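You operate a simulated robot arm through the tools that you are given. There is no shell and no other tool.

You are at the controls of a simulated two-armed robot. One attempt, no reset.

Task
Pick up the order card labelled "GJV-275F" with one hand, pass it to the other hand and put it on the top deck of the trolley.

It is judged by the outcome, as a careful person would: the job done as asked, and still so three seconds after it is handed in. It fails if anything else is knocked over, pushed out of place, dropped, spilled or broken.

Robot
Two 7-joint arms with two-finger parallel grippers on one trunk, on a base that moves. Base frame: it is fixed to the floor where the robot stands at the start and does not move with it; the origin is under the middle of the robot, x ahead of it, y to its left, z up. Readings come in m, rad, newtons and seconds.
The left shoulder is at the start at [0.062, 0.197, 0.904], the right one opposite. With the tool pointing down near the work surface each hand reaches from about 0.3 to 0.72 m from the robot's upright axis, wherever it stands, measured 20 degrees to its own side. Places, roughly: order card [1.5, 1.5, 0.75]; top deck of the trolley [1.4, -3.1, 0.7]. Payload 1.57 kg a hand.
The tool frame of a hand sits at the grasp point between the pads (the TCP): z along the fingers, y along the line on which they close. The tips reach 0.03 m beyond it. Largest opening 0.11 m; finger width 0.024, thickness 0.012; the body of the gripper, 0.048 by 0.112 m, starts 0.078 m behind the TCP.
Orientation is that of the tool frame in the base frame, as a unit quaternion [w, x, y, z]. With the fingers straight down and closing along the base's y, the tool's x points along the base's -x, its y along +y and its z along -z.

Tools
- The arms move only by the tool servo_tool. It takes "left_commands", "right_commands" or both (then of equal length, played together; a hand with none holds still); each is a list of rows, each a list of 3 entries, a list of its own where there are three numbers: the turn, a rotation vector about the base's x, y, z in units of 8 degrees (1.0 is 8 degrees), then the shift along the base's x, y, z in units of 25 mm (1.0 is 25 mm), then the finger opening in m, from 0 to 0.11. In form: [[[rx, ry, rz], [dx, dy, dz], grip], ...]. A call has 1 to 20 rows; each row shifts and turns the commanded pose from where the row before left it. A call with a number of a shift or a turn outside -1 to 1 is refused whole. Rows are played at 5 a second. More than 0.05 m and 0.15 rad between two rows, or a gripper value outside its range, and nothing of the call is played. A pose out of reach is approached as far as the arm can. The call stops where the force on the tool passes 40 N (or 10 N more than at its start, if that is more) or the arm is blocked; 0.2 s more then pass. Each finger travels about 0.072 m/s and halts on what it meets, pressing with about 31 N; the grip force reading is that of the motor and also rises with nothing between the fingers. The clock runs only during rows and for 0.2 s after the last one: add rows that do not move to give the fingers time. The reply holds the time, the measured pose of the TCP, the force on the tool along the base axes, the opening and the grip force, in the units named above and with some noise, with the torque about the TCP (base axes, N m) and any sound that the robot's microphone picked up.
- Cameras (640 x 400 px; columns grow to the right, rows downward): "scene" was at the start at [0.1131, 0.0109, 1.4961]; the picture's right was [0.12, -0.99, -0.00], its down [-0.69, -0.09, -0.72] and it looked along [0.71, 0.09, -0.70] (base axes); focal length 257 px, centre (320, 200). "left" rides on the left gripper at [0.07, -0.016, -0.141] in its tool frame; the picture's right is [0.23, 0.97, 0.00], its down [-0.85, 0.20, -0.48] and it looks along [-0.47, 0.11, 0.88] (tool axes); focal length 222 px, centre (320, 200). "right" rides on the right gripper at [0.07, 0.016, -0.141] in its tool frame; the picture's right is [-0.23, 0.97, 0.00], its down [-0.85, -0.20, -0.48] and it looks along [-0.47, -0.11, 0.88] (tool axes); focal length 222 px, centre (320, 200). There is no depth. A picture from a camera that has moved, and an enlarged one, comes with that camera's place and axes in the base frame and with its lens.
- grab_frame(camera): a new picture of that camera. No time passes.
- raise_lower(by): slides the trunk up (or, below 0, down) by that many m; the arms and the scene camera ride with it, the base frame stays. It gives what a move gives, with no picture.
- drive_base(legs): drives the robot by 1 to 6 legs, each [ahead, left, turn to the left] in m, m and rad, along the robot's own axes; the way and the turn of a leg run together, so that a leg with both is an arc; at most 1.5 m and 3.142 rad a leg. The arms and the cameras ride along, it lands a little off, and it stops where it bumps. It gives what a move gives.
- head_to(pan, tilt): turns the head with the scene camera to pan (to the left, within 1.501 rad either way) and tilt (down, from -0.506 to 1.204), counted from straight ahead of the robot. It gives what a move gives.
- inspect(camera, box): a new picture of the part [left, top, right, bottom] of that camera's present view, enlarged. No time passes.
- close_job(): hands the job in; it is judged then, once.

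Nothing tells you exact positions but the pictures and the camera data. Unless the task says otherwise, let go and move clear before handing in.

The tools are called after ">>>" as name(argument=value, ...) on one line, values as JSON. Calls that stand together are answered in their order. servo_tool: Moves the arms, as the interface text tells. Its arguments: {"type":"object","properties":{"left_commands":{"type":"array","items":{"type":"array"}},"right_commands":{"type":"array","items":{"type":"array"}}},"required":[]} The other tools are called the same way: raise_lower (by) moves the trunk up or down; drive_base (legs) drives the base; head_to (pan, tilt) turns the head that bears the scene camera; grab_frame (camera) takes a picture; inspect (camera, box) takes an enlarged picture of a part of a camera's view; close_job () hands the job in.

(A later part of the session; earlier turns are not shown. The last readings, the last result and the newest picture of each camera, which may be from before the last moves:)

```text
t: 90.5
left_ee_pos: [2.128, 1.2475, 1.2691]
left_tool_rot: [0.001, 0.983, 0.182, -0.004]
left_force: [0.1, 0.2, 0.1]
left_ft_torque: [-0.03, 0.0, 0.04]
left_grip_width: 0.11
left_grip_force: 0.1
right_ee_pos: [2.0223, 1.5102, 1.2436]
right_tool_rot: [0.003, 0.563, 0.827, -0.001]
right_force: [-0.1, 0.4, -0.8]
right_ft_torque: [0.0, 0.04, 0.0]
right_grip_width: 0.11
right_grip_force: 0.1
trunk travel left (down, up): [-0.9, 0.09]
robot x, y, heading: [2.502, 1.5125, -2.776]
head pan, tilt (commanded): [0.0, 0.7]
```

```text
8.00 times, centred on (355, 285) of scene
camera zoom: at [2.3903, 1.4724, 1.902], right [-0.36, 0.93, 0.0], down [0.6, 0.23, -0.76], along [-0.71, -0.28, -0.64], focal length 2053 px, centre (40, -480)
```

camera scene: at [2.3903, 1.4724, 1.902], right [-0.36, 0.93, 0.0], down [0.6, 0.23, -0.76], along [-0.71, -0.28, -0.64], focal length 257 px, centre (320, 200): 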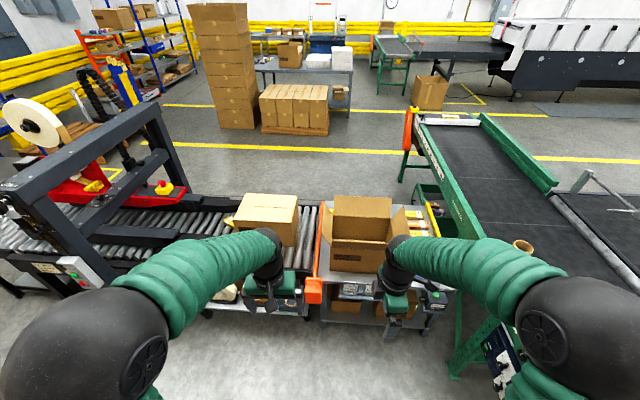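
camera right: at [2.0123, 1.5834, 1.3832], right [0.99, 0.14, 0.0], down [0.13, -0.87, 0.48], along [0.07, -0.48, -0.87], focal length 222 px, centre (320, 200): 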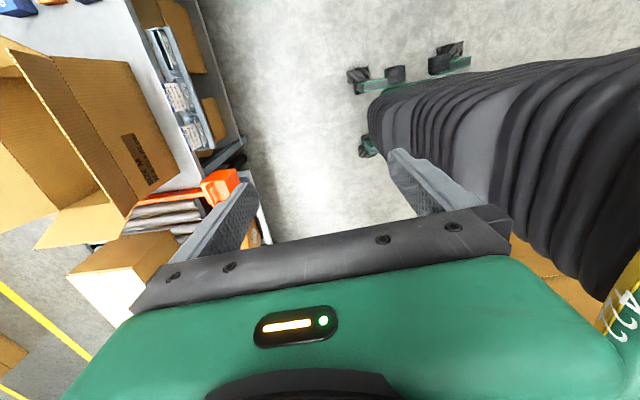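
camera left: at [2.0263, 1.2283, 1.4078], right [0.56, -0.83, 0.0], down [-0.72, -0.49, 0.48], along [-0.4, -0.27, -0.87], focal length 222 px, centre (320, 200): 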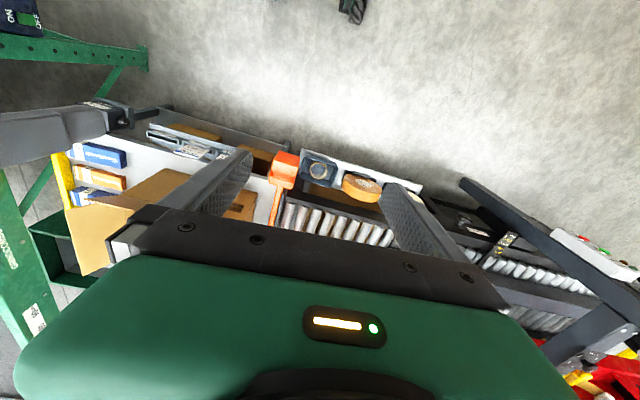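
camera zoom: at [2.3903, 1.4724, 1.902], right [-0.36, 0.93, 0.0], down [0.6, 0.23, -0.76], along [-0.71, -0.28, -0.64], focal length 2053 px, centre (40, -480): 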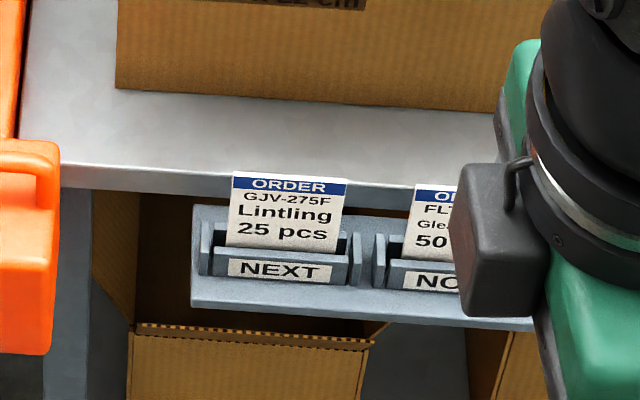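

The card's top edge triangulates to about [1.633, 1.357, 0.705], leaning back slightly, with some 6 cm sticking out above the rack. I move closer, square up to the rack and lower the trunk.

>>> drive_base(legs=[[0.3, 0.0, 0.0], [0.0, 0.0, -0.055]])

>>> raise_lower(by=-0.25)

>>> head_to(pan=0.0, tilt=0.9)

>>> grab_frame(camera="scene")

>>> grab_frame(camera="right")

```text
t: 92.9
left_ee_pos: [1.8325, 1.1591, 1.2663]
left_tool_rot: [0.001, 0.988, 0.157, -0.002]
left_force: [0.2, 0.6, -0.4]
left_ft_torque: [0.0, 0.02, 0.0]
left_grip_width: 0.1101
left_grip_force: 0.0
right_ee_pos: [1.7433, 1.4277, 1.243]
right_tool_rot: [0.005, 0.586, 0.811, -0.001]
right_force: [-0.2, -0.9, -0.6]
right_ft_torque: [0.05, 0.01, 0.04]
right_grip_width: 0.1102
right_grip_force: 0.0
trunk travel left (down, up): [-0.9, 0.09]
robot x, y, heading: [2.2249, 1.4055, -2.827]
head pan, tilt (commanded): [0.0, 0.7]
```

```text
t: 95.5
left_ee_pos: [1.8366, 1.1591, 1.0177]
left_tool_rot: [0.002, 0.988, 0.157, -0.004]
left_force: [-0.9, 0.2, 0.8]
left_ft_torque: [-0.03, -0.03, 0.0]
left_grip_width: 0.1102
left_grip_force: 0.0
right_ee_pos: [1.7474, 1.4281, 0.9934]
right_tool_rot: [0.003, 0.586, 0.81, -0.001]
right_force: [0.1, 0.5, 0.3]
right_ft_torque: [-0.01, 0.01, -0.01]
right_grip_width: 0.1101
right_grip_force: 0.0
trunk travel left (down, up): [-0.65, 0.34]
robot x, y, heading: [2.2217, 1.4036, -2.827]
head pan, tilt (commanded): [0.0, 0.7]
```

```text
t: 96.2
left_ee_pos: [1.8361, 1.1597, 1.0181]
left_tool_rot: [0.001, 0.988, 0.157, -0.005]
left_force: [-0.4, 0.1, 0.1]
left_ft_torque: [0.0, -0.01, -0.02]
left_grip_width: 0.1098
left_grip_force: 0.1
right_ee_pos: [1.7466, 1.4278, 0.9939]
right_tool_rot: [0.003, 0.586, 0.811, -0.001]
right_force: [-0.3, -0.7, -1.1]
right_ft_torque: [-0.05, -0.02, -0.03]
right_grip_width: 0.1101
right_grip_force: 0.1
trunk travel left (down, up): [-0.65, 0.34]
robot x, y, heading: [2.2248, 1.4045, -2.826]
head pan, tilt (commanded): [0.0, 0.901]
```

```text
taken
camera scene: at [2.118, 1.3726, 1.6358], right [-0.31, 0.95, 0.0], down [0.75, 0.24, -0.62], along [-0.59, -0.19, -0.78], focal length 257 px, centre (320, 200)
```

scene: 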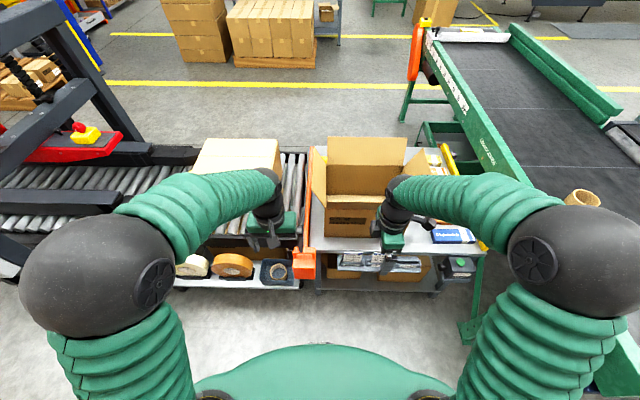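

```text
taken
camera right: at [1.7398, 1.5012, 1.1333], right [1.0, 0.09, 0.0], down [0.08, -0.87, 0.48], along [0.05, -0.48, -0.87], focal length 222 px, centre (320, 200)
```

right: 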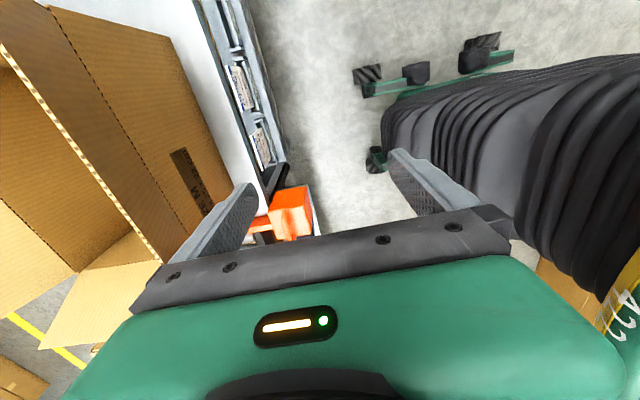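

The right wrist camera sees the rack nearly from above. I zoom in both views to refine the card's position and lean.

>>> inspect(camera="right", box=[190, 20, 320, 200])

>>> inspect(camera="scene", box=[310, 230, 440, 310])

>>> inspect(camera="left", box=[0, 60, 320, 260])

```text
2.22 times, centred on (255, 110) of right
camera zoom: at [1.7398, 1.5012, 1.1333], right [1.0, 0.09, 0.0], down [0.08, -0.87, 0.48], along [0.05, -0.48, -0.87], focal length 494 px, centre (464, 400)
```

zoom: 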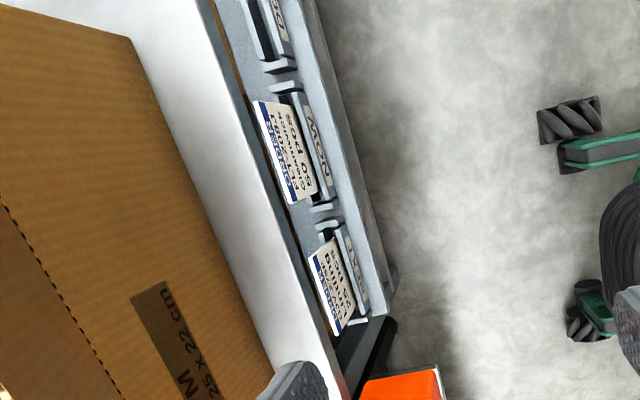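

```text
4.92 times, centred on (375, 270) of scene
camera zoom: at [2.118, 1.3726, 1.6358], right [-0.31, 0.95, 0.0], down [0.75, 0.24, -0.62], along [-0.59, -0.19, -0.78], focal length 1263 px, centre (49, -145)
```

zoom: 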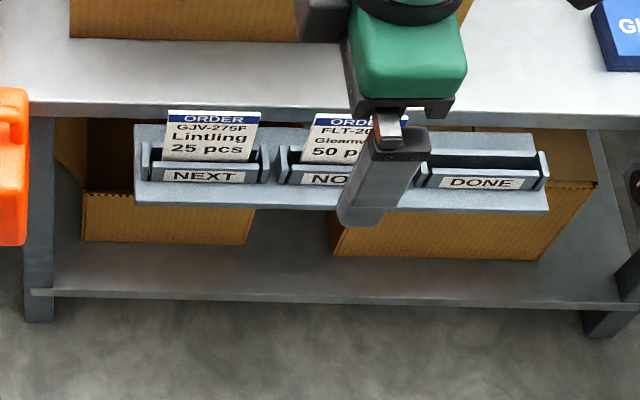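

```text
2.00 times, centred on (160, 160) of left
camera zoom: at [1.8984, 1.1979, 1.1586], right [0.52, -0.86, 0.0], down [-0.75, -0.45, 0.49], along [-0.42, -0.25, -0.87], focal length 444 px, centre (640, 280)
```

zoom: 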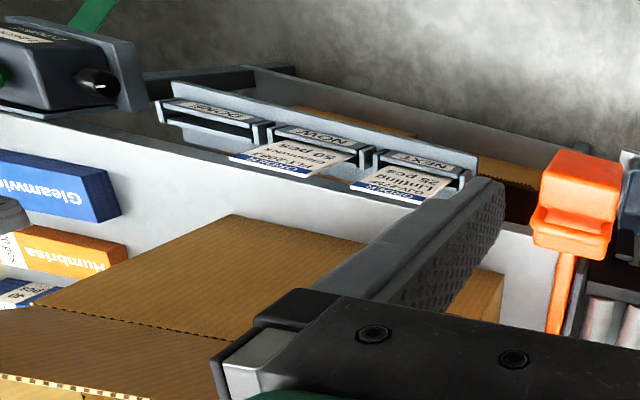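

The card's top edge now triangulates to about [1.626, 1.353, 0.697]. To measure its lean I zoom further into the wrist and head views.

>>> inspect(camera="right", box=[230, 110, 310, 180])

>>> inspect(camera="scene", box=[330, 240, 390, 278])

>>> inspect(camera="left", box=[150, 110, 250, 180])

>>> inspect(camera="scene", box=[300, 120, 480, 260])

```text
5.71 times, centred on (270, 145) of right
camera zoom: at [1.7398, 1.5012, 1.1333], right [1.0, 0.09, 0.0], down [0.08, -0.87, 0.48], along [0.05, -0.48, -0.87], focal length 1269 px, centre (606, 514)
```

zoom: 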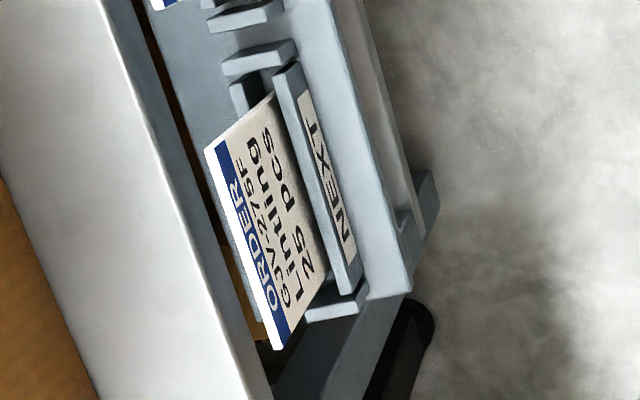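

```text
10.53 times, centred on (360, 259) of scene
camera zoom: at [2.118, 1.3726, 1.6358], right [-0.31, 0.95, 0.0], down [0.75, 0.24, -0.62], along [-0.59, -0.19, -0.78], focal length 2701 px, centre (-101, -421)
```

zoom: 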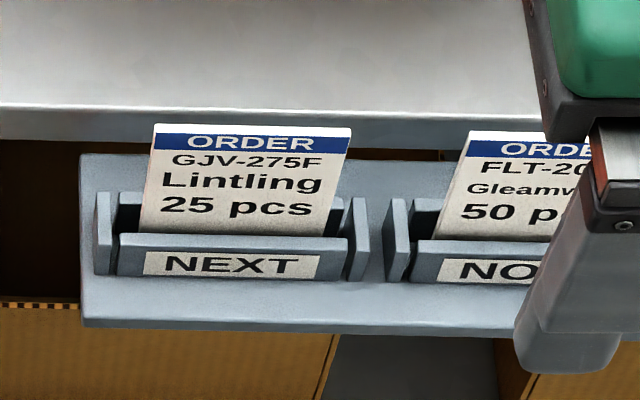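

```text
5.71 times, centred on (200, 145) of left
camera zoom: at [1.8984, 1.1979, 1.1586], right [0.52, -0.86, 0.0], down [-0.75, -0.45, 0.49], along [-0.42, -0.25, -0.87], focal length 1269 px, centre (1006, 514)
```

zoom: 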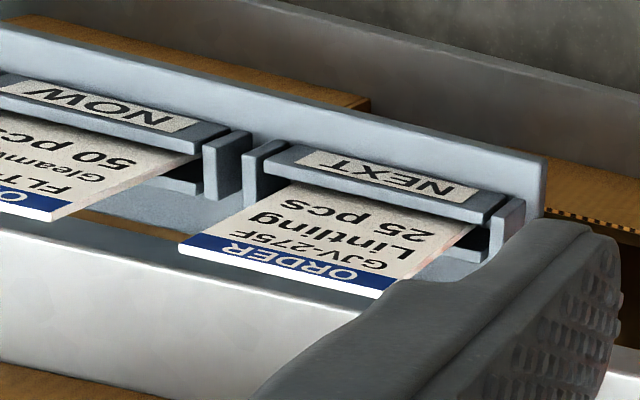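

```text
2.86 times, centred on (390, 190) of scene
camera zoom: at [2.118, 1.3726, 1.6358], right [-0.31, 0.95, 0.0], down [0.75, 0.24, -0.62], along [-0.59, -0.19, -0.78], focal length 733 px, centre (120, 229)
```

zoom: 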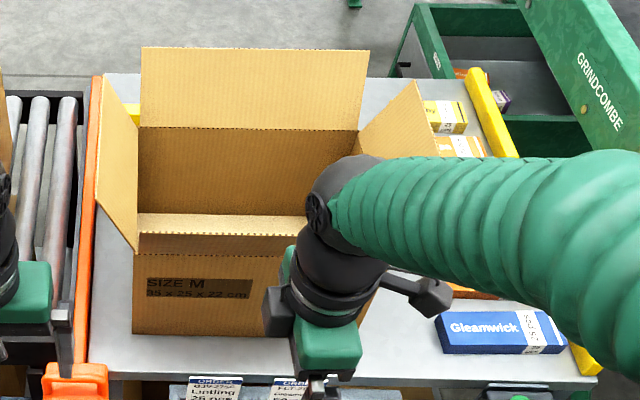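

The card stands practically upright with about 8 cm showing above the NEXT lip, and the carton's rear flap leans out about 11 cm behind it. I bring the right hand above the card, leaning the wrist 8 degrees toward the robot for clearance, with a 6 cm opening.

>>> servo_tool(right_commands=[[[-0.031, 0.095, 0], [-0.482, -0.299, -0.776], 0.06], [[-0.031, 0.095, 0], [-0.482, -0.299, -0.776], 0.06], [[-0.031, 0.095, 0], [-0.482, -0.299, -0.776], 0.06], [[-0.031, 0.095, 0], [-0.482, -0.299, -0.776], 0.06], [[-0.031, 0.095, 0], [-0.482, -0.299, -0.776], 0.06], [[-0.031, 0.095, 0], [-0.482, -0.299, -0.776], 0.06], [[-0.031, 0.095, 0], [-0.482, -0.299, -0.776], 0.06], [[-0.031, 0.095, 0], [-0.482, -0.299, -0.776], 0.06], [[-0.031, 0.095, 0], [-0.482, -0.299, -0.776], 0.06], [[-0.031, 0.095, 0], [-0.482, -0.299, -0.776], 0.06], [[0, 0, 0], [0, 0, 0], 0.06]])

>>> grab_frame(camera="right")

>>> inspect(camera="scene", box=[300, 170, 440, 290])

>>> grab_frame(camera="left")

```text
t: 98.7
left_ee_pos: [1.8366, 1.1601, 1.0178]
left_tool_rot: [0.002, 0.988, 0.157, -0.003]
left_force: [-0.2, 0.0, -0.7]
left_ft_torque: [-0.01, -0.01, 0.0]
left_grip_width: 0.11
left_grip_force: 0.1
right_ee_pos: [1.6245, 1.3536, 0.7995]
right_tool_rot: [-0.037, 0.584, 0.809, -0.058]
right_force: [0.3, 0.6, 0.2]
right_ft_torque: [-0.03, 0.0, 0.01]
right_grip_width: 0.06
right_grip_force: 0.1
trunk travel left (down, up): [-0.65, 0.34]
robot x, y, heading: [2.2213, 1.4069, -2.823]
head pan, tilt (commanded): [0.0, 0.901]
```

```text
taken
camera right: at [1.6371, 1.4325, 0.9342], right [0.99, 0.09, -0.13], down [0.14, -0.85, 0.51], along [-0.07, -0.52, -0.85], focal length 222 px, centre (320, 200)
```

right: 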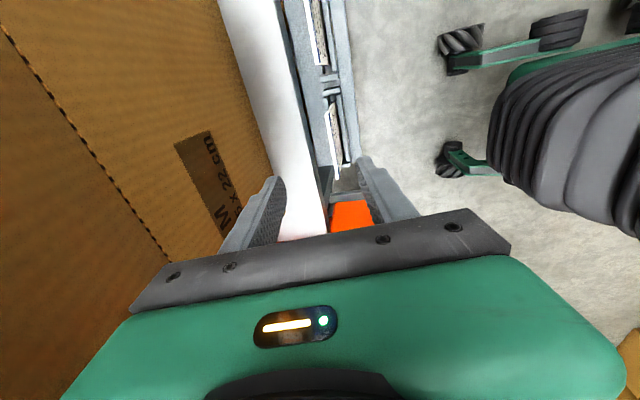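

```text
3.33 times, centred on (370, 230) of scene
camera zoom: at [2.1178, 1.3723, 1.6357], right [-0.31, 0.95, 0.0], down [0.75, 0.24, -0.62], along [-0.59, -0.19, -0.79], focal length 855 px, centre (153, 100)
```

zoom: 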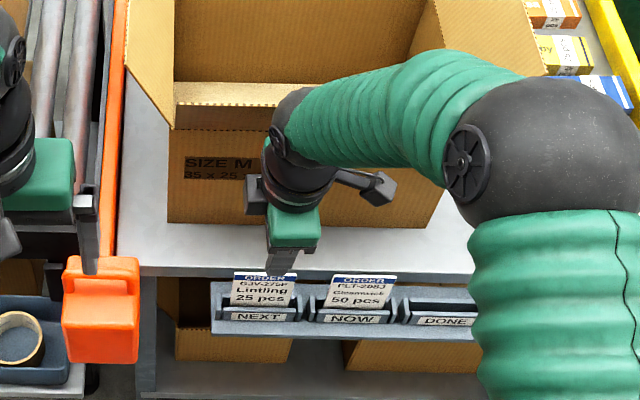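

```text
taken
camera left: at [1.8989, 1.1978, 1.1588], right [0.52, -0.86, 0.0], down [-0.75, -0.45, 0.49], along [-0.42, -0.25, -0.87], focal length 222 px, centre (320, 200)
```

left: 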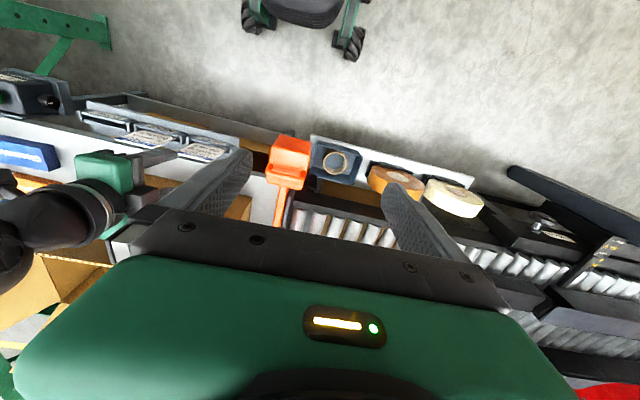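

The right hand is above the card and its camera now looks almost along the card plane. I zoom there to check the alignment of the fingers.

>>> inspect(camera="right", box=[250, 60, 430, 230])

>>> inspect(camera="left", box=[60, 90, 260, 220])

```text
2.35 times, centred on (340, 145) of right
camera zoom: at [1.6371, 1.4325, 0.9342], right [0.99, 0.09, -0.13], down [0.14, -0.85, 0.51], along [-0.07, -0.52, -0.85], focal length 523 px, centre (273, 329)
```

zoom: 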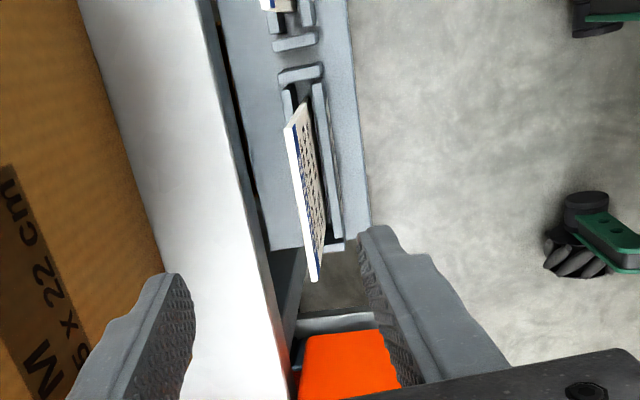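

```text
3.08 times, centred on (160, 155) of left
camera zoom: at [1.8989, 1.1978, 1.1588], right [0.52, -0.86, 0.0], down [-0.75, -0.45, 0.49], along [-0.42, -0.25, -0.87], focal length 684 px, centre (812, 338)
```

zoom: 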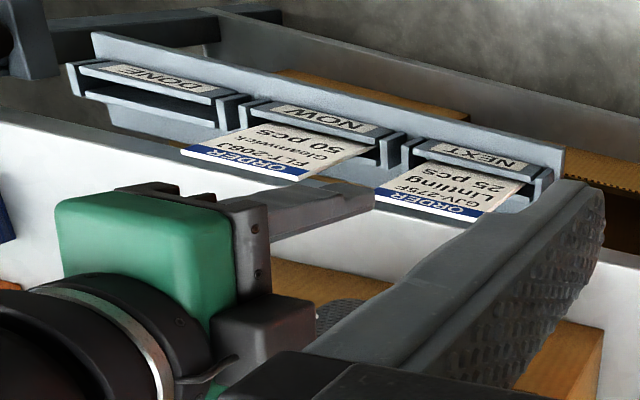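

The card's top lies within a few millimetres of where the fingers will come down. I lower straight down by 10 cm with the fingers open and check again before closing.

>>> servo_tool(right_commands=[[[0, 0, 0], [0, 0, -0.5], 0.06], [[0, 0, 0], [0, 0, -0.5], 0.06], [[0, 0, 0], [0, 0, -0.5], 0.06], [[0, 0, 0], [0, 0, -0.5], 0.06], [[0, 0, 0], [0, 0, -0.5], 0.06], [[0, 0, 0], [0, 0, -0.5], 0.06], [[0, 0, 0], [0, 0, -0.5], 0.06], [[0, 0, 0], [0, 0, -0.5], 0.06], [[0, 0, 0], [0, 0, 0], 0.06]])

>>> inspect(camera="right", box=[230, 60, 430, 230])

>>> inspect(camera="scene", box=[300, 190, 420, 290])

>>> inspect(camera="left", box=[60, 90, 260, 220])

```text
t: 100.7
left_ee_pos: [1.8373, 1.1587, 1.0181]
left_tool_rot: [0.002, 0.988, 0.157, -0.004]
left_force: [-0.9, -0.5, 0.4]
left_ft_torque: [-0.02, -0.03, 0.03]
left_grip_width: 0.1104
left_grip_force: 0.1
right_ee_pos: [1.6285, 1.3534, 0.6989]
right_tool_rot: [-0.038, 0.584, 0.809, -0.058]
right_force: [0.4, 0.0, 0.2]
right_ft_torque: [0.03, 0.0, -0.01]
right_grip_width: 0.0601
right_grip_force: 0.1
trunk travel left (down, up): [-0.65, 0.34]
robot x, y, heading: [2.2217, 1.4038, -2.826]
head pan, tilt (commanded): [0.0, 0.901]
```

```text
2.35 times, centred on (330, 145) of right
camera zoom: at [1.6388, 1.4328, 0.8354], right [0.99, 0.09, -0.13], down [0.14, -0.85, 0.51], along [-0.07, -0.52, -0.85], focal length 523 px, centre (296, 329)
```

zoom: 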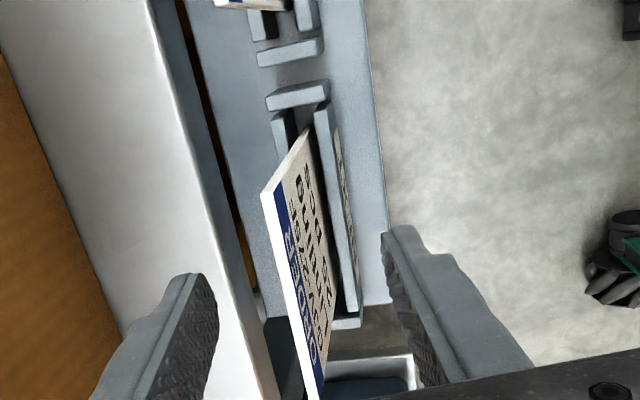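

```text
4.00 times, centred on (360, 240) of scene
camera zoom: at [2.1173, 1.3721, 1.6356], right [-0.31, 0.95, 0.0], down [0.75, 0.24, -0.62], along [-0.59, -0.19, -0.79], focal length 1026 px, centre (160, 40)
```

zoom: 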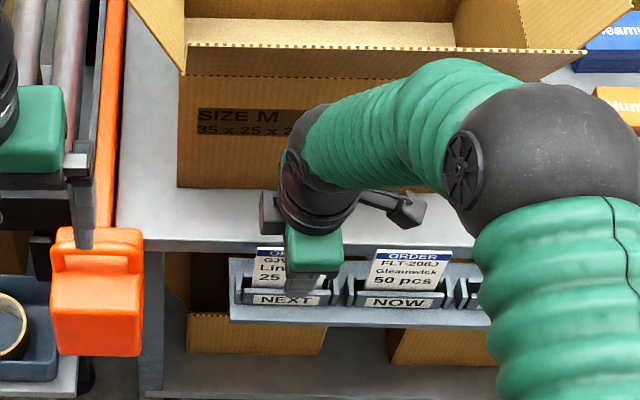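

```text
3.08 times, centred on (160, 155) of left
camera zoom: at [1.8985, 1.1977, 1.1586], right [0.52, -0.86, 0.0], down [-0.75, -0.45, 0.49], along [-0.42, -0.25, -0.87], focal length 684 px, centre (812, 338)
```

zoom: 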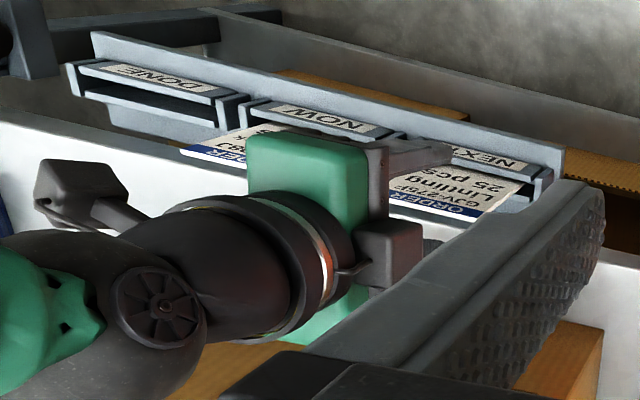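

The card's upper edge sits centred between the open fingers with about 3 cm overlap. I close the right hand on it.

>>> servo_tool(right_commands=[[[0, 0, 0], [0, 0, 0], 0.03], [[0, 0, 0], [0, 0, 0], 0.015], [[0, 0, 0], [0, 0, 0], 0.0], [[0, 0, 0], [0, 0, 0], 0.0], [[0, 0, 0], [0, 0, 0], 0.0]])

>>> inspect(camera="right", box=[230, 60, 430, 230])

>>> inspect(camera="left", box=[60, 90, 260, 220])

```text
t: 101.8
left_ee_pos: [1.838, 1.1586, 1.017]
left_tool_rot: [0.001, 0.988, 0.157, -0.004]
left_force: [-0.9, 0.1, -0.3]
left_ft_torque: [0.0, 0.0, 0.02]
left_grip_width: 0.11
left_grip_force: 0.0
right_ee_pos: [1.6294, 1.354, 0.6995]
right_tool_rot: [-0.037, 0.584, 0.809, -0.058]
right_force: [6.4, 1.3, 0.0]
right_ft_torque: [0.23, -0.75, -0.17]
right_grip_width: 0.0034
right_grip_force: 24.1
trunk travel left (down, up): [-0.65, 0.34]
robot x, y, heading: [2.2234, 1.4029, -2.826]
head pan, tilt (commanded): [0.0, 0.901]
```

```text
2.35 times, centred on (330, 145) of right
camera zoom: at [1.6396, 1.4331, 0.8353], right [0.99, 0.09, -0.13], down [0.14, -0.85, 0.51], along [-0.07, -0.52, -0.85], focal length 523 px, centre (296, 329)
```

zoom: 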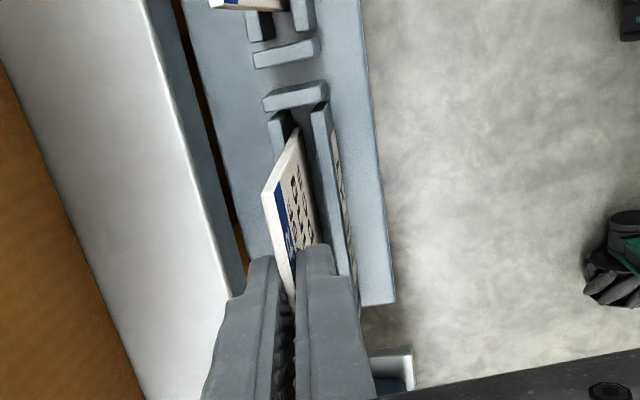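

```text
3.08 times, centred on (160, 155) of left
camera zoom: at [1.8989, 1.1977, 1.1587], right [0.52, -0.86, 0.0], down [-0.75, -0.45, 0.49], along [-0.42, -0.25, -0.87], focal length 684 px, centre (812, 338)
```

zoom: 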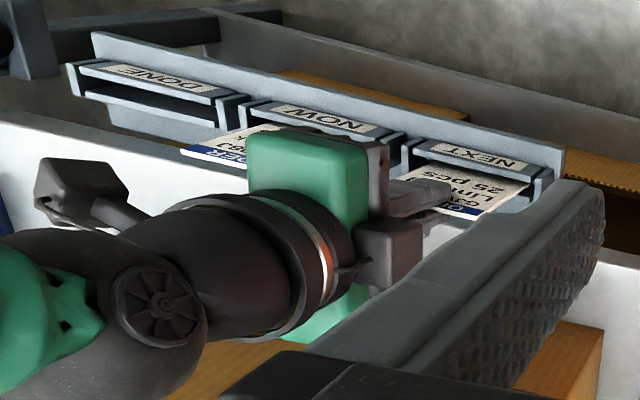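

The grip holds at 3.4 mm with a small sideways load from the pocket wall. I ease out a few millimetres and lift the card straight up.

>>> servo_tool(right_commands=[[[0, 0, 0], [0.1, 0.03, 0.2], 0.0], [[0, 0, 0], [0.08, 0.025, 0.4], 0.0], [[0, 0, 0], [0, 0, 0.5], 0.0], [[0, 0, 0], [0, 0, 0.5], 0.0], [[0, 0, 0], [0, 0, 0.5], 0.0], [[0, 0, 0], [0, 0, 0.5], 0.0], [[0, 0, 0], [0, 0, 0.5], 0.0], [[0, 0, 0], [0, 0, 0.6], 0.0], [[0, 0, 0], [0, 0, 0.6], 0.0], [[0, 0, 0], [0, 0, 0.6], 0.0], [[0, 0, 0], [0, 0, 0.6], 0.0], [[0, 0, 0], [0, 0, 0], 0.0]])

>>> inspect(camera="right", box=[230, 60, 430, 230])

>>> inspect(camera="scene", box=[300, 170, 420, 290])

```text
t: 104.5
left_ee_pos: [1.8374, 1.1604, 1.0176]
left_tool_rot: [0.001, 0.987, 0.158, -0.003]
left_force: [0.4, -0.3, 0.3]
left_ft_torque: [0.02, -0.03, 0.01]
left_grip_width: 0.1102
left_grip_force: 0.1
right_ee_pos: [1.6312, 1.354, 0.8363]
right_tool_rot: [-0.038, 0.585, 0.808, -0.057]
right_force: [0.1, 1.1, -0.3]
right_ft_torque: [-0.02, 0.0, 0.0]
right_grip_width: 0.0021
right_grip_force: 23.8
trunk travel left (down, up): [-0.65, 0.34]
robot x, y, heading: [2.2244, 1.4051, -2.823]
head pan, tilt (commanded): [0.0, 0.901]
```

```text
2.35 times, centred on (330, 145) of right
camera zoom: at [1.6425, 1.433, 0.9737], right [0.99, 0.09, -0.13], down [0.14, -0.85, 0.51], along [-0.07, -0.52, -0.85], focal length 523 px, centre (296, 329)
```

zoom: 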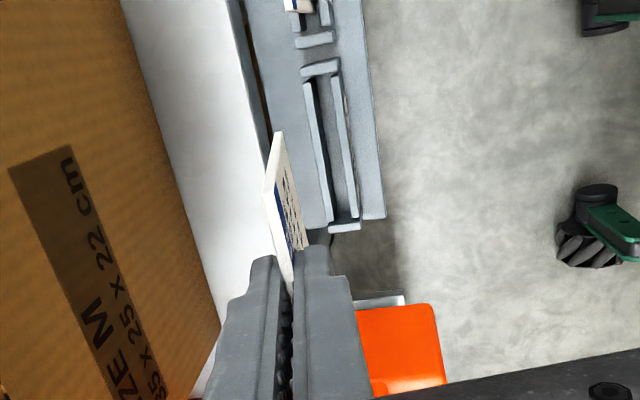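

```text
3.33 times, centred on (360, 230) of scene
camera zoom: at [2.117, 1.3721, 1.6356], right [-0.31, 0.95, 0.0], down [0.75, 0.24, -0.62], along [-0.59, -0.19, -0.79], focal length 855 px, centre (187, 100)
```

zoom: 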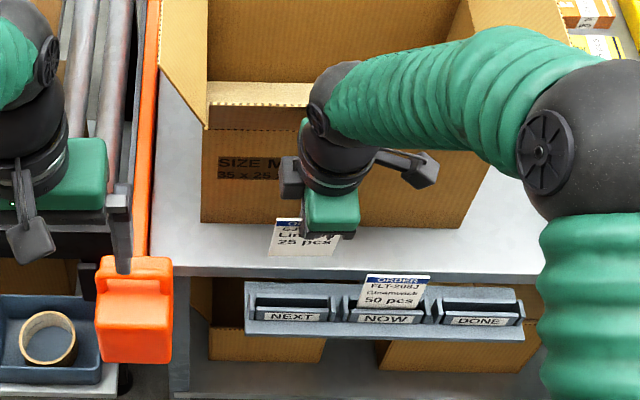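

The card is out of the pocket and the other card stayed put. I draw the hand away from the bench and up, then back the robot off into free space for the hand-over.

>>> servo_tool(right_commands=[[[0, 0, 0], [0.5, 0.16, 0.8], 0.0], [[0, 0, 0], [0.7, 0.23, 0.8], 0.0], [[0, 0, 0], [0.7, 0.23, 0.8], 0.0], [[0, 0, 0], [0.7, 0.23, 0.8], 0.0], [[0, 0, 0], [0.7, 0.23, 0.8], 0.0], [[0, 0, 0], [0.5, 0.16, 0.4], 0.0], [[0, 0, 0], [0, 0, 0], 0.0]])

>>> drive_base(legs=[[-0.4, 0.0, 0.0]])

>>> grab_frame(camera="scene")

>>> grab_frame(camera="right")

```text
t: 106.0
left_ee_pos: [1.8361, 1.1586, 1.0177]
left_tool_rot: [0.001, 0.988, 0.157, -0.004]
left_force: [-0.7, 0.2, 0.9]
left_ft_torque: [-0.01, 0.02, -0.02]
left_grip_width: 0.1104
left_grip_force: 0.1
right_ee_pos: [1.7272, 1.388, 0.9465]
right_tool_rot: [-0.038, 0.584, 0.809, -0.058]
right_force: [-0.8, -0.1, 0.3]
right_ft_torque: [0.01, -0.01, 0.02]
right_grip_width: 0.0024
right_grip_force: 23.5
trunk travel left (down, up): [-0.65, 0.34]
robot x, y, heading: [2.2227, 1.4076, -2.822]
head pan, tilt (commanded): [0.0, 0.901]
```

```text
t: 108.5
left_ee_pos: [2.2166, 1.2834, 1.0183]
left_tool_rot: [0.002, 0.987, 0.161, -0.004]
left_force: [-0.2, 0.8, -0.5]
left_ft_torque: [-0.02, -0.02, 0.02]
left_grip_width: 0.1101
left_grip_force: 0.0
right_ee_pos: [2.1044, 1.5095, 0.9471]
right_tool_rot: [-0.038, 0.581, 0.811, -0.058]
right_force: [-0.4, 0.0, -0.1]
right_ft_torque: [0.0, 0.02, 0.01]
right_grip_width: 0.0025
right_grip_force: 24.0
trunk travel left (down, up): [-0.65, 0.34]
robot x, y, heading: [2.6048, 1.5332, -2.821]
head pan, tilt (commanded): [0.0, 0.901]
```

```text
taken
camera scene: at [2.495, 1.4968, 1.6355], right [-0.32, 0.95, 0.0], down [0.74, 0.25, -0.62], along [-0.59, -0.2, -0.79], focal length 257 px, centre (320, 200)
```

scene: 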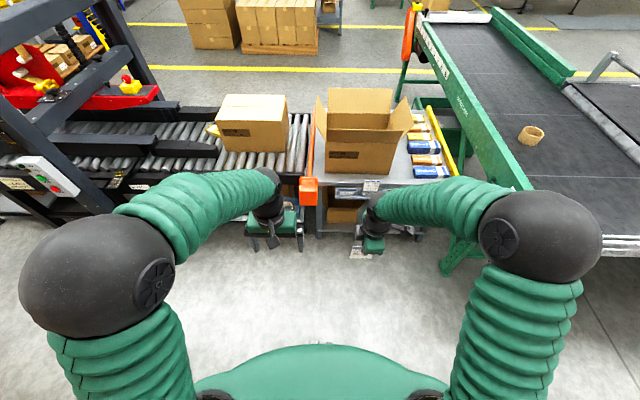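

```text
taken
camera right: at [2.115, 1.5885, 1.0825], right [0.99, 0.09, -0.13], down [0.15, -0.85, 0.51], along [-0.06, -0.52, -0.85], focal length 222 px, centre (320, 200)
```

right: 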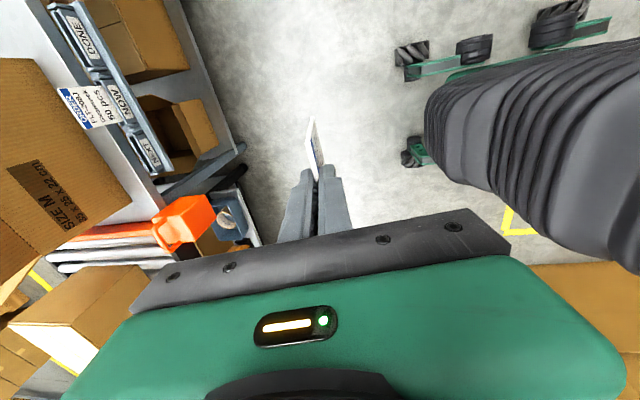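

The card hangs securely from the right hand. For the hand-over I tilt the right hand 45 degrees inward and turn the left hand a quarter turn, moving it outward first.

>>> servo_tool(left_commands=[[[0, 0, -0.9375], [0.105, -0.316, 0], 0.11], [[0, 0, -0.9375], [0.105, -0.316, 0], 0.11], [[0, 0, -0.9375], [0.105, -0.316, 0], 0.11], [[0, 0, -0.9375], [0.105, -0.316, 0], 0.11], [[0, 0, -0.9375], [0.105, -0.316, 0], 0.11], [[0, 0, -0.9375], [0.105, -0.316, 0], 0.11], [[0, 0, -0.9375], [0.105, -0.316, 0], 0.11], [[0, 0, -0.9375], [0.105, -0.316, 0], 0.11], [[0, 0, -0.9375], [0.105, -0.316, 0], 0.11], [[0, 0, -0.9375], [0.105, -0.316, 0], 0.11], [[0, 0, -0.9375], [0.105, -0.316, 0], 0.11], [[0, 0, -0.9375], [0.105, -0.316, 0], 0.11]], right_commands=[[[0.158, -0.475, 0], [0, 0, 0], 0.0], [[0.158, -0.475, 0], [0, 0, 0], 0.0], [[-0.89, -0.295, 0], [0, 0, 0], 0.0], [[-0.89, -0.295, 0], [0, 0, 0], 0.0], [[-0.89, -0.295, 0], [0, 0, 0], 0.0], [[-0.89, -0.295, 0], [0, 0, 0], 0.0], [[-0.89, -0.295, 0], [0, 0, 0], 0.0], [[-0.89, -0.295, 0], [0, 0, 0], 0.0], [[0, 0, 0], [0, 0, 0], 0.0], [[0, 0, 0], [0, 0, 0], 0.0], [[0, 0, 0], [0, 0, 0], 0.0], [[0, 0, 0], [0, 0, 0], 0.0]])

>>> grab_frame(camera="scene")

>>> grab_frame(camera="right")

>>> grab_frame(camera="left")

```text
t: 111.1
left_ee_pos: [2.25, 1.1877, 1.0189]
left_tool_rot: [-0.003, 0.811, -0.585, -0.004]
left_force: [-0.3, -0.4, -0.9]
left_ft_torque: [-0.01, -0.04, -0.03]
left_grip_width: 0.1099
left_grip_force: 0.0
right_ee_pos: [2.1061, 1.5092, 0.9471]
right_tool_rot: [0.312, 0.538, 0.749, -0.228]
right_force: [0.6, -0.3, 1.0]
right_ft_torque: [0.03, -0.02, -0.01]
right_grip_width: 0.0025
right_grip_force: 23.8
trunk travel left (down, up): [-0.65, 0.34]
robot x, y, heading: [2.6021, 1.537, -2.816]
head pan, tilt (commanded): [0.0, 0.901]
```

```text
taken
camera scene: at [2.4965, 1.4977, 1.6357], right [-0.32, 0.95, 0.0], down [0.74, 0.25, -0.62], along [-0.59, -0.2, -0.79], focal length 257 px, centre (320, 200)
```

scene: 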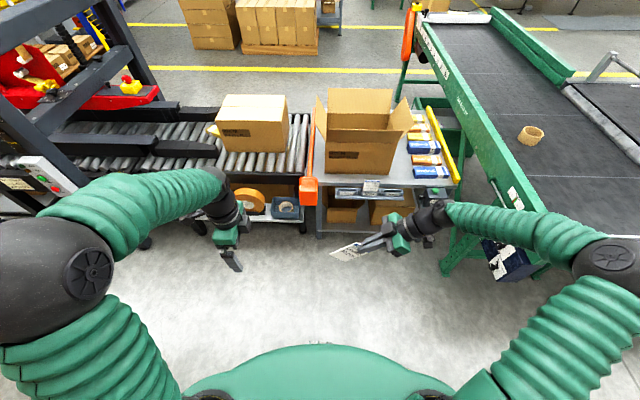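

```text
taken
camera right: at [2.0741, 1.6583, 0.9958], right [0.97, 0.16, 0.16], down [-0.1, -0.31, 0.95], along [0.2, -0.94, -0.28], focal length 222 px, centre (320, 200)
```

right: 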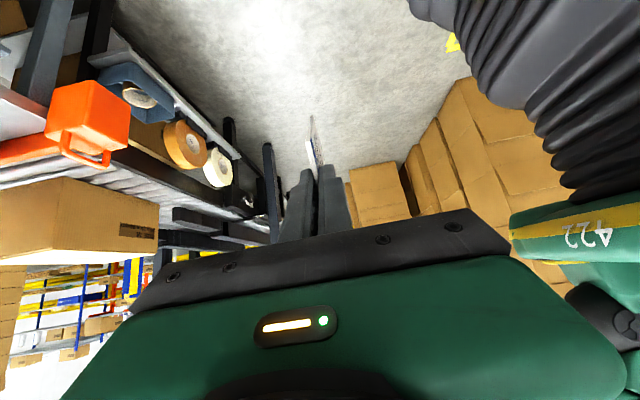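

```text
taken
camera left: at [2.2869, 1.1262, 1.1595], right [-0.85, -0.52, 0.0], down [-0.46, 0.74, 0.49], along [-0.25, 0.42, -0.87], focal length 222 px, centre (320, 200)
```

left: 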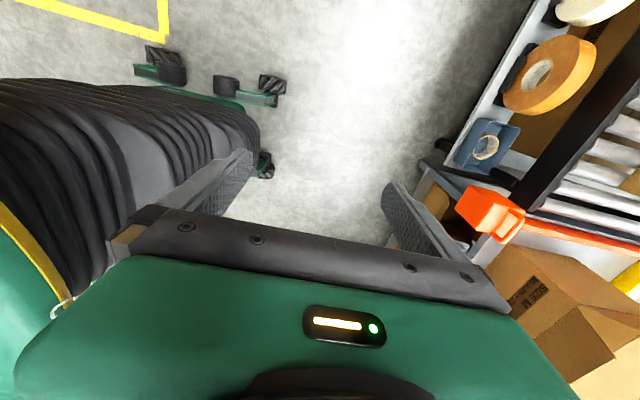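

The right hand presents the card pointing down and inward. Now I roll the left hand 45 degrees so that it points inward and down as well.

>>> servo_tool(left_commands=[[[0.89, 0.295, 0], [0, 0, 0], 0.11], [[0.89, 0.295, 0], [0, 0, 0], 0.11], [[0.89, 0.295, 0], [0, 0, 0], 0.11], [[0.89, 0.295, 0], [0, 0, 0], 0.11], [[0.89, 0.295, 0], [0, 0, 0], 0.08], [[0.89, 0.295, 0], [0, 0, 0], 0.06], [[0, 0, 0], [0, 0, 0], 0.06]])

>>> grab_frame(camera="scene")

>>> inspect(camera="scene", box=[200, 160, 460, 300])

>>> grab_frame(camera="left")

```text
t: 112.7
left_ee_pos: [2.2499, 1.1868, 1.0176]
left_tool_rot: [-0.226, 0.749, -0.537, -0.315]
left_force: [0.8, 1.0, 0.3]
left_ft_torque: [-0.02, -0.03, 0.02]
left_grip_width: 0.0599
left_grip_force: 0.2
right_ee_pos: [2.1057, 1.5102, 0.9475]
right_tool_rot: [0.312, 0.537, 0.75, -0.227]
right_force: [-1.1, 0.0, -0.7]
right_ft_torque: [0.01, -0.02, -0.02]
right_grip_width: 0.0023
right_grip_force: 24.0
trunk travel left (down, up): [-0.65, 0.34]
robot x, y, heading: [2.6015, 1.5311, -2.816]
head pan, tilt (commanded): [0.0, 0.901]
```

```text
taken
camera scene: at [2.4969, 1.4965, 1.6357], right [-0.32, 0.95, 0.0], down [0.74, 0.25, -0.62], along [-0.59, -0.2, -0.79], focal length 257 px, centre (320, 200)
```

scene: 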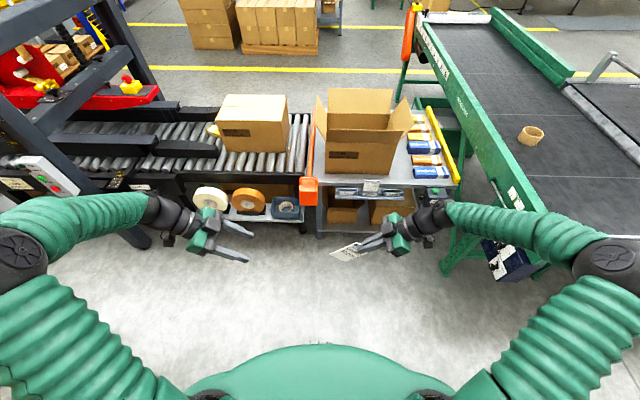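

```text
2.46 times, centred on (330, 230) of scene
camera zoom: at [2.4969, 1.4965, 1.6357], right [-0.32, 0.95, 0.0], down [0.74, 0.25, -0.62], along [-0.59, -0.2, -0.79], focal length 632 px, centre (295, 126)
```

zoom: 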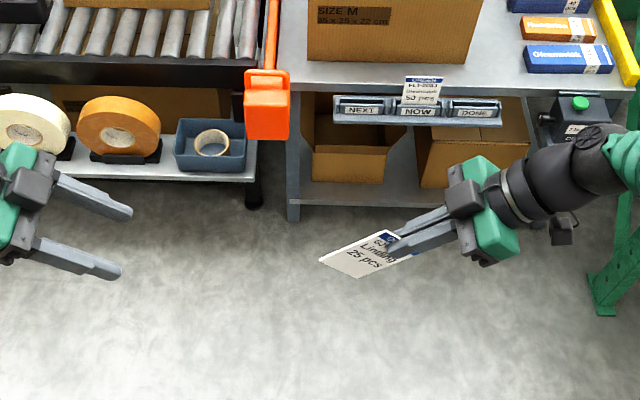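

```text
taken
camera left: at [2.3115, 1.0508, 1.0665], right [-0.87, -0.46, -0.16], down [-0.27, 0.18, 0.95], along [-0.41, 0.87, -0.28], focal length 222 px, centre (320, 200)
```

left: 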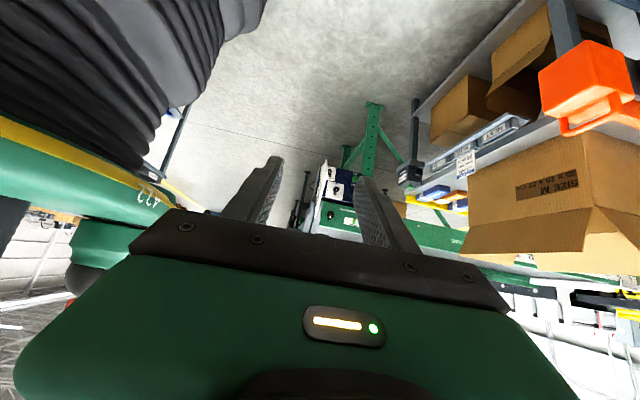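

Both hands are aligned: the left hand's axes match the card plane within a degree, and the card extends 11 cm from the right hand's grasp point. I bring the right hand toward the middle and the left hand to a pre-grasp 11 cm short of the card's side edge.

>>> servo_tool(left_commands=[[[0, 0, 0], [-0.572, 0.858, -0.156], 0.06], [[0, 0, 0], [-0.572, 0.858, -0.156], 0.06], [[0, 0, 0], [-0.572, 0.858, -0.156], 0.06], [[0, 0, 0], [-0.572, 0.858, -0.156], 0.06], [[0, 0, 0], [-0.572, 0.858, -0.156], 0.06], [[0, 0, 0], [0, 0, 0], 0.06]], right_commands=[[[0, 0, 0], [0.204, -0.606, 0], 0.0], [[0, 0, 0], [0.204, -0.606, 0], 0.0], [[0, 0, 0], [0.204, -0.606, 0], 0.0], [[0, 0, 0], [0.204, -0.606, 0], 0.0], [[0, 0, 0], [0.204, -0.606, 0], 0.0], [[0, 0, 0], [0, 0, 0], 0.0]])

>>> inspect(camera="scene", box=[220, 160, 420, 300])

>>> grab_frame(camera="left")

>>> grab_frame(camera="right")

```text
t: 114.1
left_ee_pos: [2.1763, 1.2953, 0.9974]
left_tool_rot: [-0.226, 0.749, -0.539, -0.314]
left_force: [-1.1, -0.3, 0.0]
left_ft_torque: [-0.01, 0.02, 0.02]
left_grip_width: 0.0601
left_grip_force: 0.1
right_ee_pos: [2.1329, 1.4333, 0.9476]
right_tool_rot: [0.312, 0.537, 0.75, -0.227]
right_force: [0.1, -0.1, 0.5]
right_ft_torque: [0.02, 0.03, 0.03]
right_grip_width: 0.0024
right_grip_force: 24.3
trunk travel left (down, up): [-0.65, 0.34]
robot x, y, heading: [2.6041, 1.5344, -2.816]
head pan, tilt (commanded): [0.0, 0.901]
```

```text
2.86 times, centred on (320, 230) of scene
camera zoom: at [2.4967, 1.497, 1.6357], right [-0.32, 0.95, 0.0], down [0.74, 0.25, -0.62], along [-0.59, -0.2, -0.79], focal length 733 px, centre (320, 114)
```

zoom: 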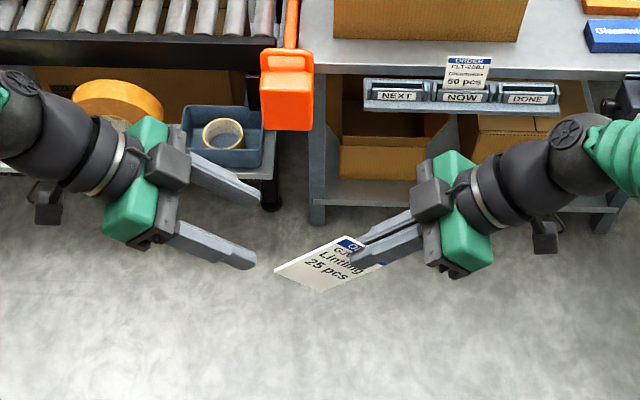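

```text
taken
camera left: at [2.2391, 1.1589, 1.0465], right [-0.87, -0.46, -0.16], down [-0.27, 0.18, 0.95], along [-0.41, 0.87, -0.28], focal length 222 px, centre (320, 200)
```

left: 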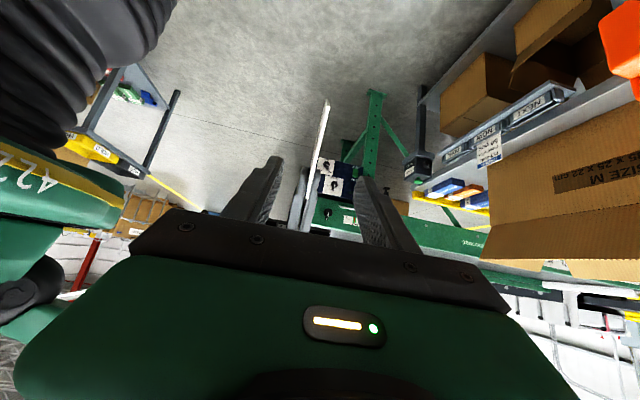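

```text
taken
camera right: at [2.1011, 1.5815, 0.9952], right [0.97, 0.16, 0.16], down [-0.1, -0.31, 0.95], along [0.2, -0.94, -0.28], focal length 222 px, centre (320, 200)
```

right: 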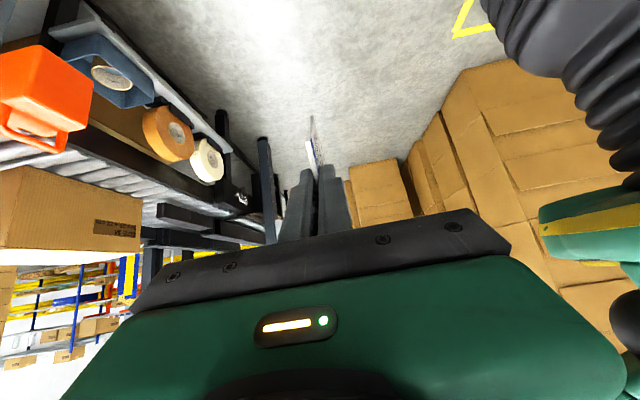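

The card's edge appears between the left fingers, about centred. I zoom in to check the centring before moving in.

>>> inspect(camera="left", box=[220, 80, 420, 250])

```text
2.35 times, centred on (320, 165) of left
camera zoom: at [2.2391, 1.1589, 1.0465], right [-0.87, -0.46, -0.16], down [-0.27, 0.18, 0.95], along [-0.41, 0.87, -0.28], focal length 523 px, centre (320, 282)
```

zoom: 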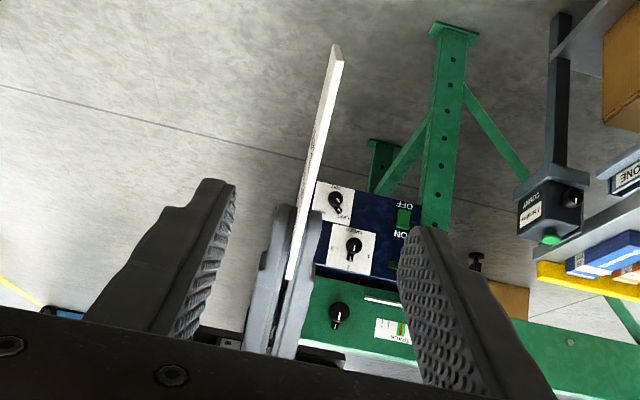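

The card edge is centred to within 2 mm. I move the left hand in along its pointing direction with the fingers open.

>>> servo_tool(left_commands=[[[0, 0, 0], [-0.133, 0.485, -0.507], 0.06], [[0, 0, 0], [-0.133, 0.485, -0.507], 0.06], [[0, 0, 0], [-0.133, 0.485, -0.507], 0.06], [[0, 0, 0], [-0.133, 0.485, -0.507], 0.06], [[0, 0, 0], [-0.133, 0.485, -0.507], 0.06], [[0, 0, 0], [-0.133, 0.485, -0.507], 0.06], [[0, 0, 0], [0, 0, 0], 0.06]])

>>> inspect(camera="left", box=[220, 80, 420, 250])

>>> inspect(camera="scene", box=[240, 180, 400, 300])

```text
t: 115.7
left_ee_pos: [2.1581, 1.3682, 0.9226]
left_tool_rot: [-0.228, 0.748, -0.539, -0.314]
left_force: [0.2, -0.3, 0.4]
left_ft_torque: [0.03, 0.01, -0.02]
left_grip_width: 0.06
left_grip_force: 0.1
right_ee_pos: [2.1323, 1.4339, 0.9458]
right_tool_rot: [0.312, 0.537, 0.75, -0.227]
right_force: [-0.4, -0.1, -0.8]
right_ft_torque: [0.02, 0.01, 0.0]
right_grip_width: 0.0026
right_grip_force: 24.2
trunk travel left (down, up): [-0.65, 0.34]
robot x, y, heading: [2.6025, 1.5337, -2.812]
head pan, tilt (commanded): [0.0, 0.901]
```

```text
2.35 times, centred on (320, 165) of left
camera zoom: at [2.2204, 1.2313, 0.9715], right [-0.87, -0.46, -0.16], down [-0.27, 0.18, 0.95], along [-0.41, 0.87, -0.28], focal length 523 px, centre (320, 282)
```

zoom: 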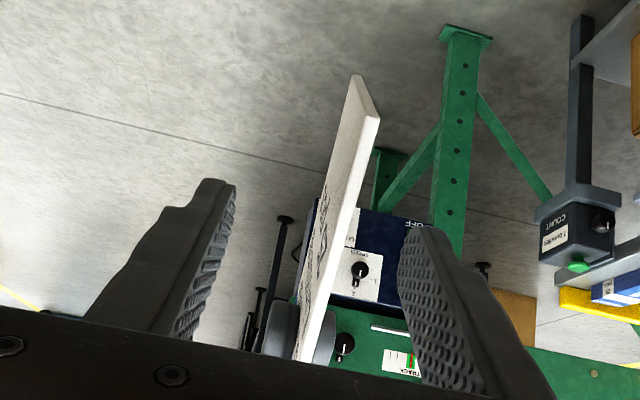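

```text
3.33 times, centred on (320, 240) of scene
camera zoom: at [2.4963, 1.4971, 1.6357], right [-0.32, 0.95, 0.0], down [0.74, 0.25, -0.62], along [-0.59, -0.2, -0.79], focal length 855 px, centre (320, 67)
```

zoom: 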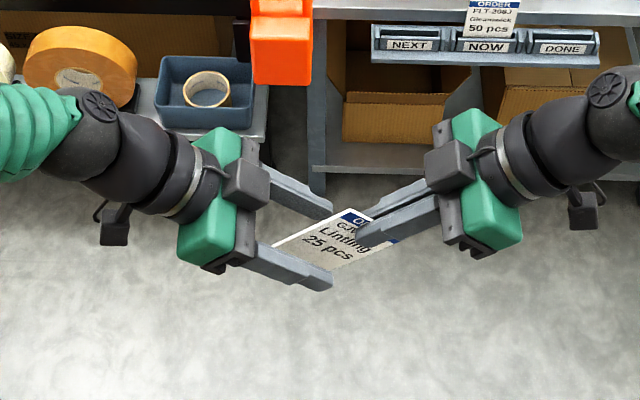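

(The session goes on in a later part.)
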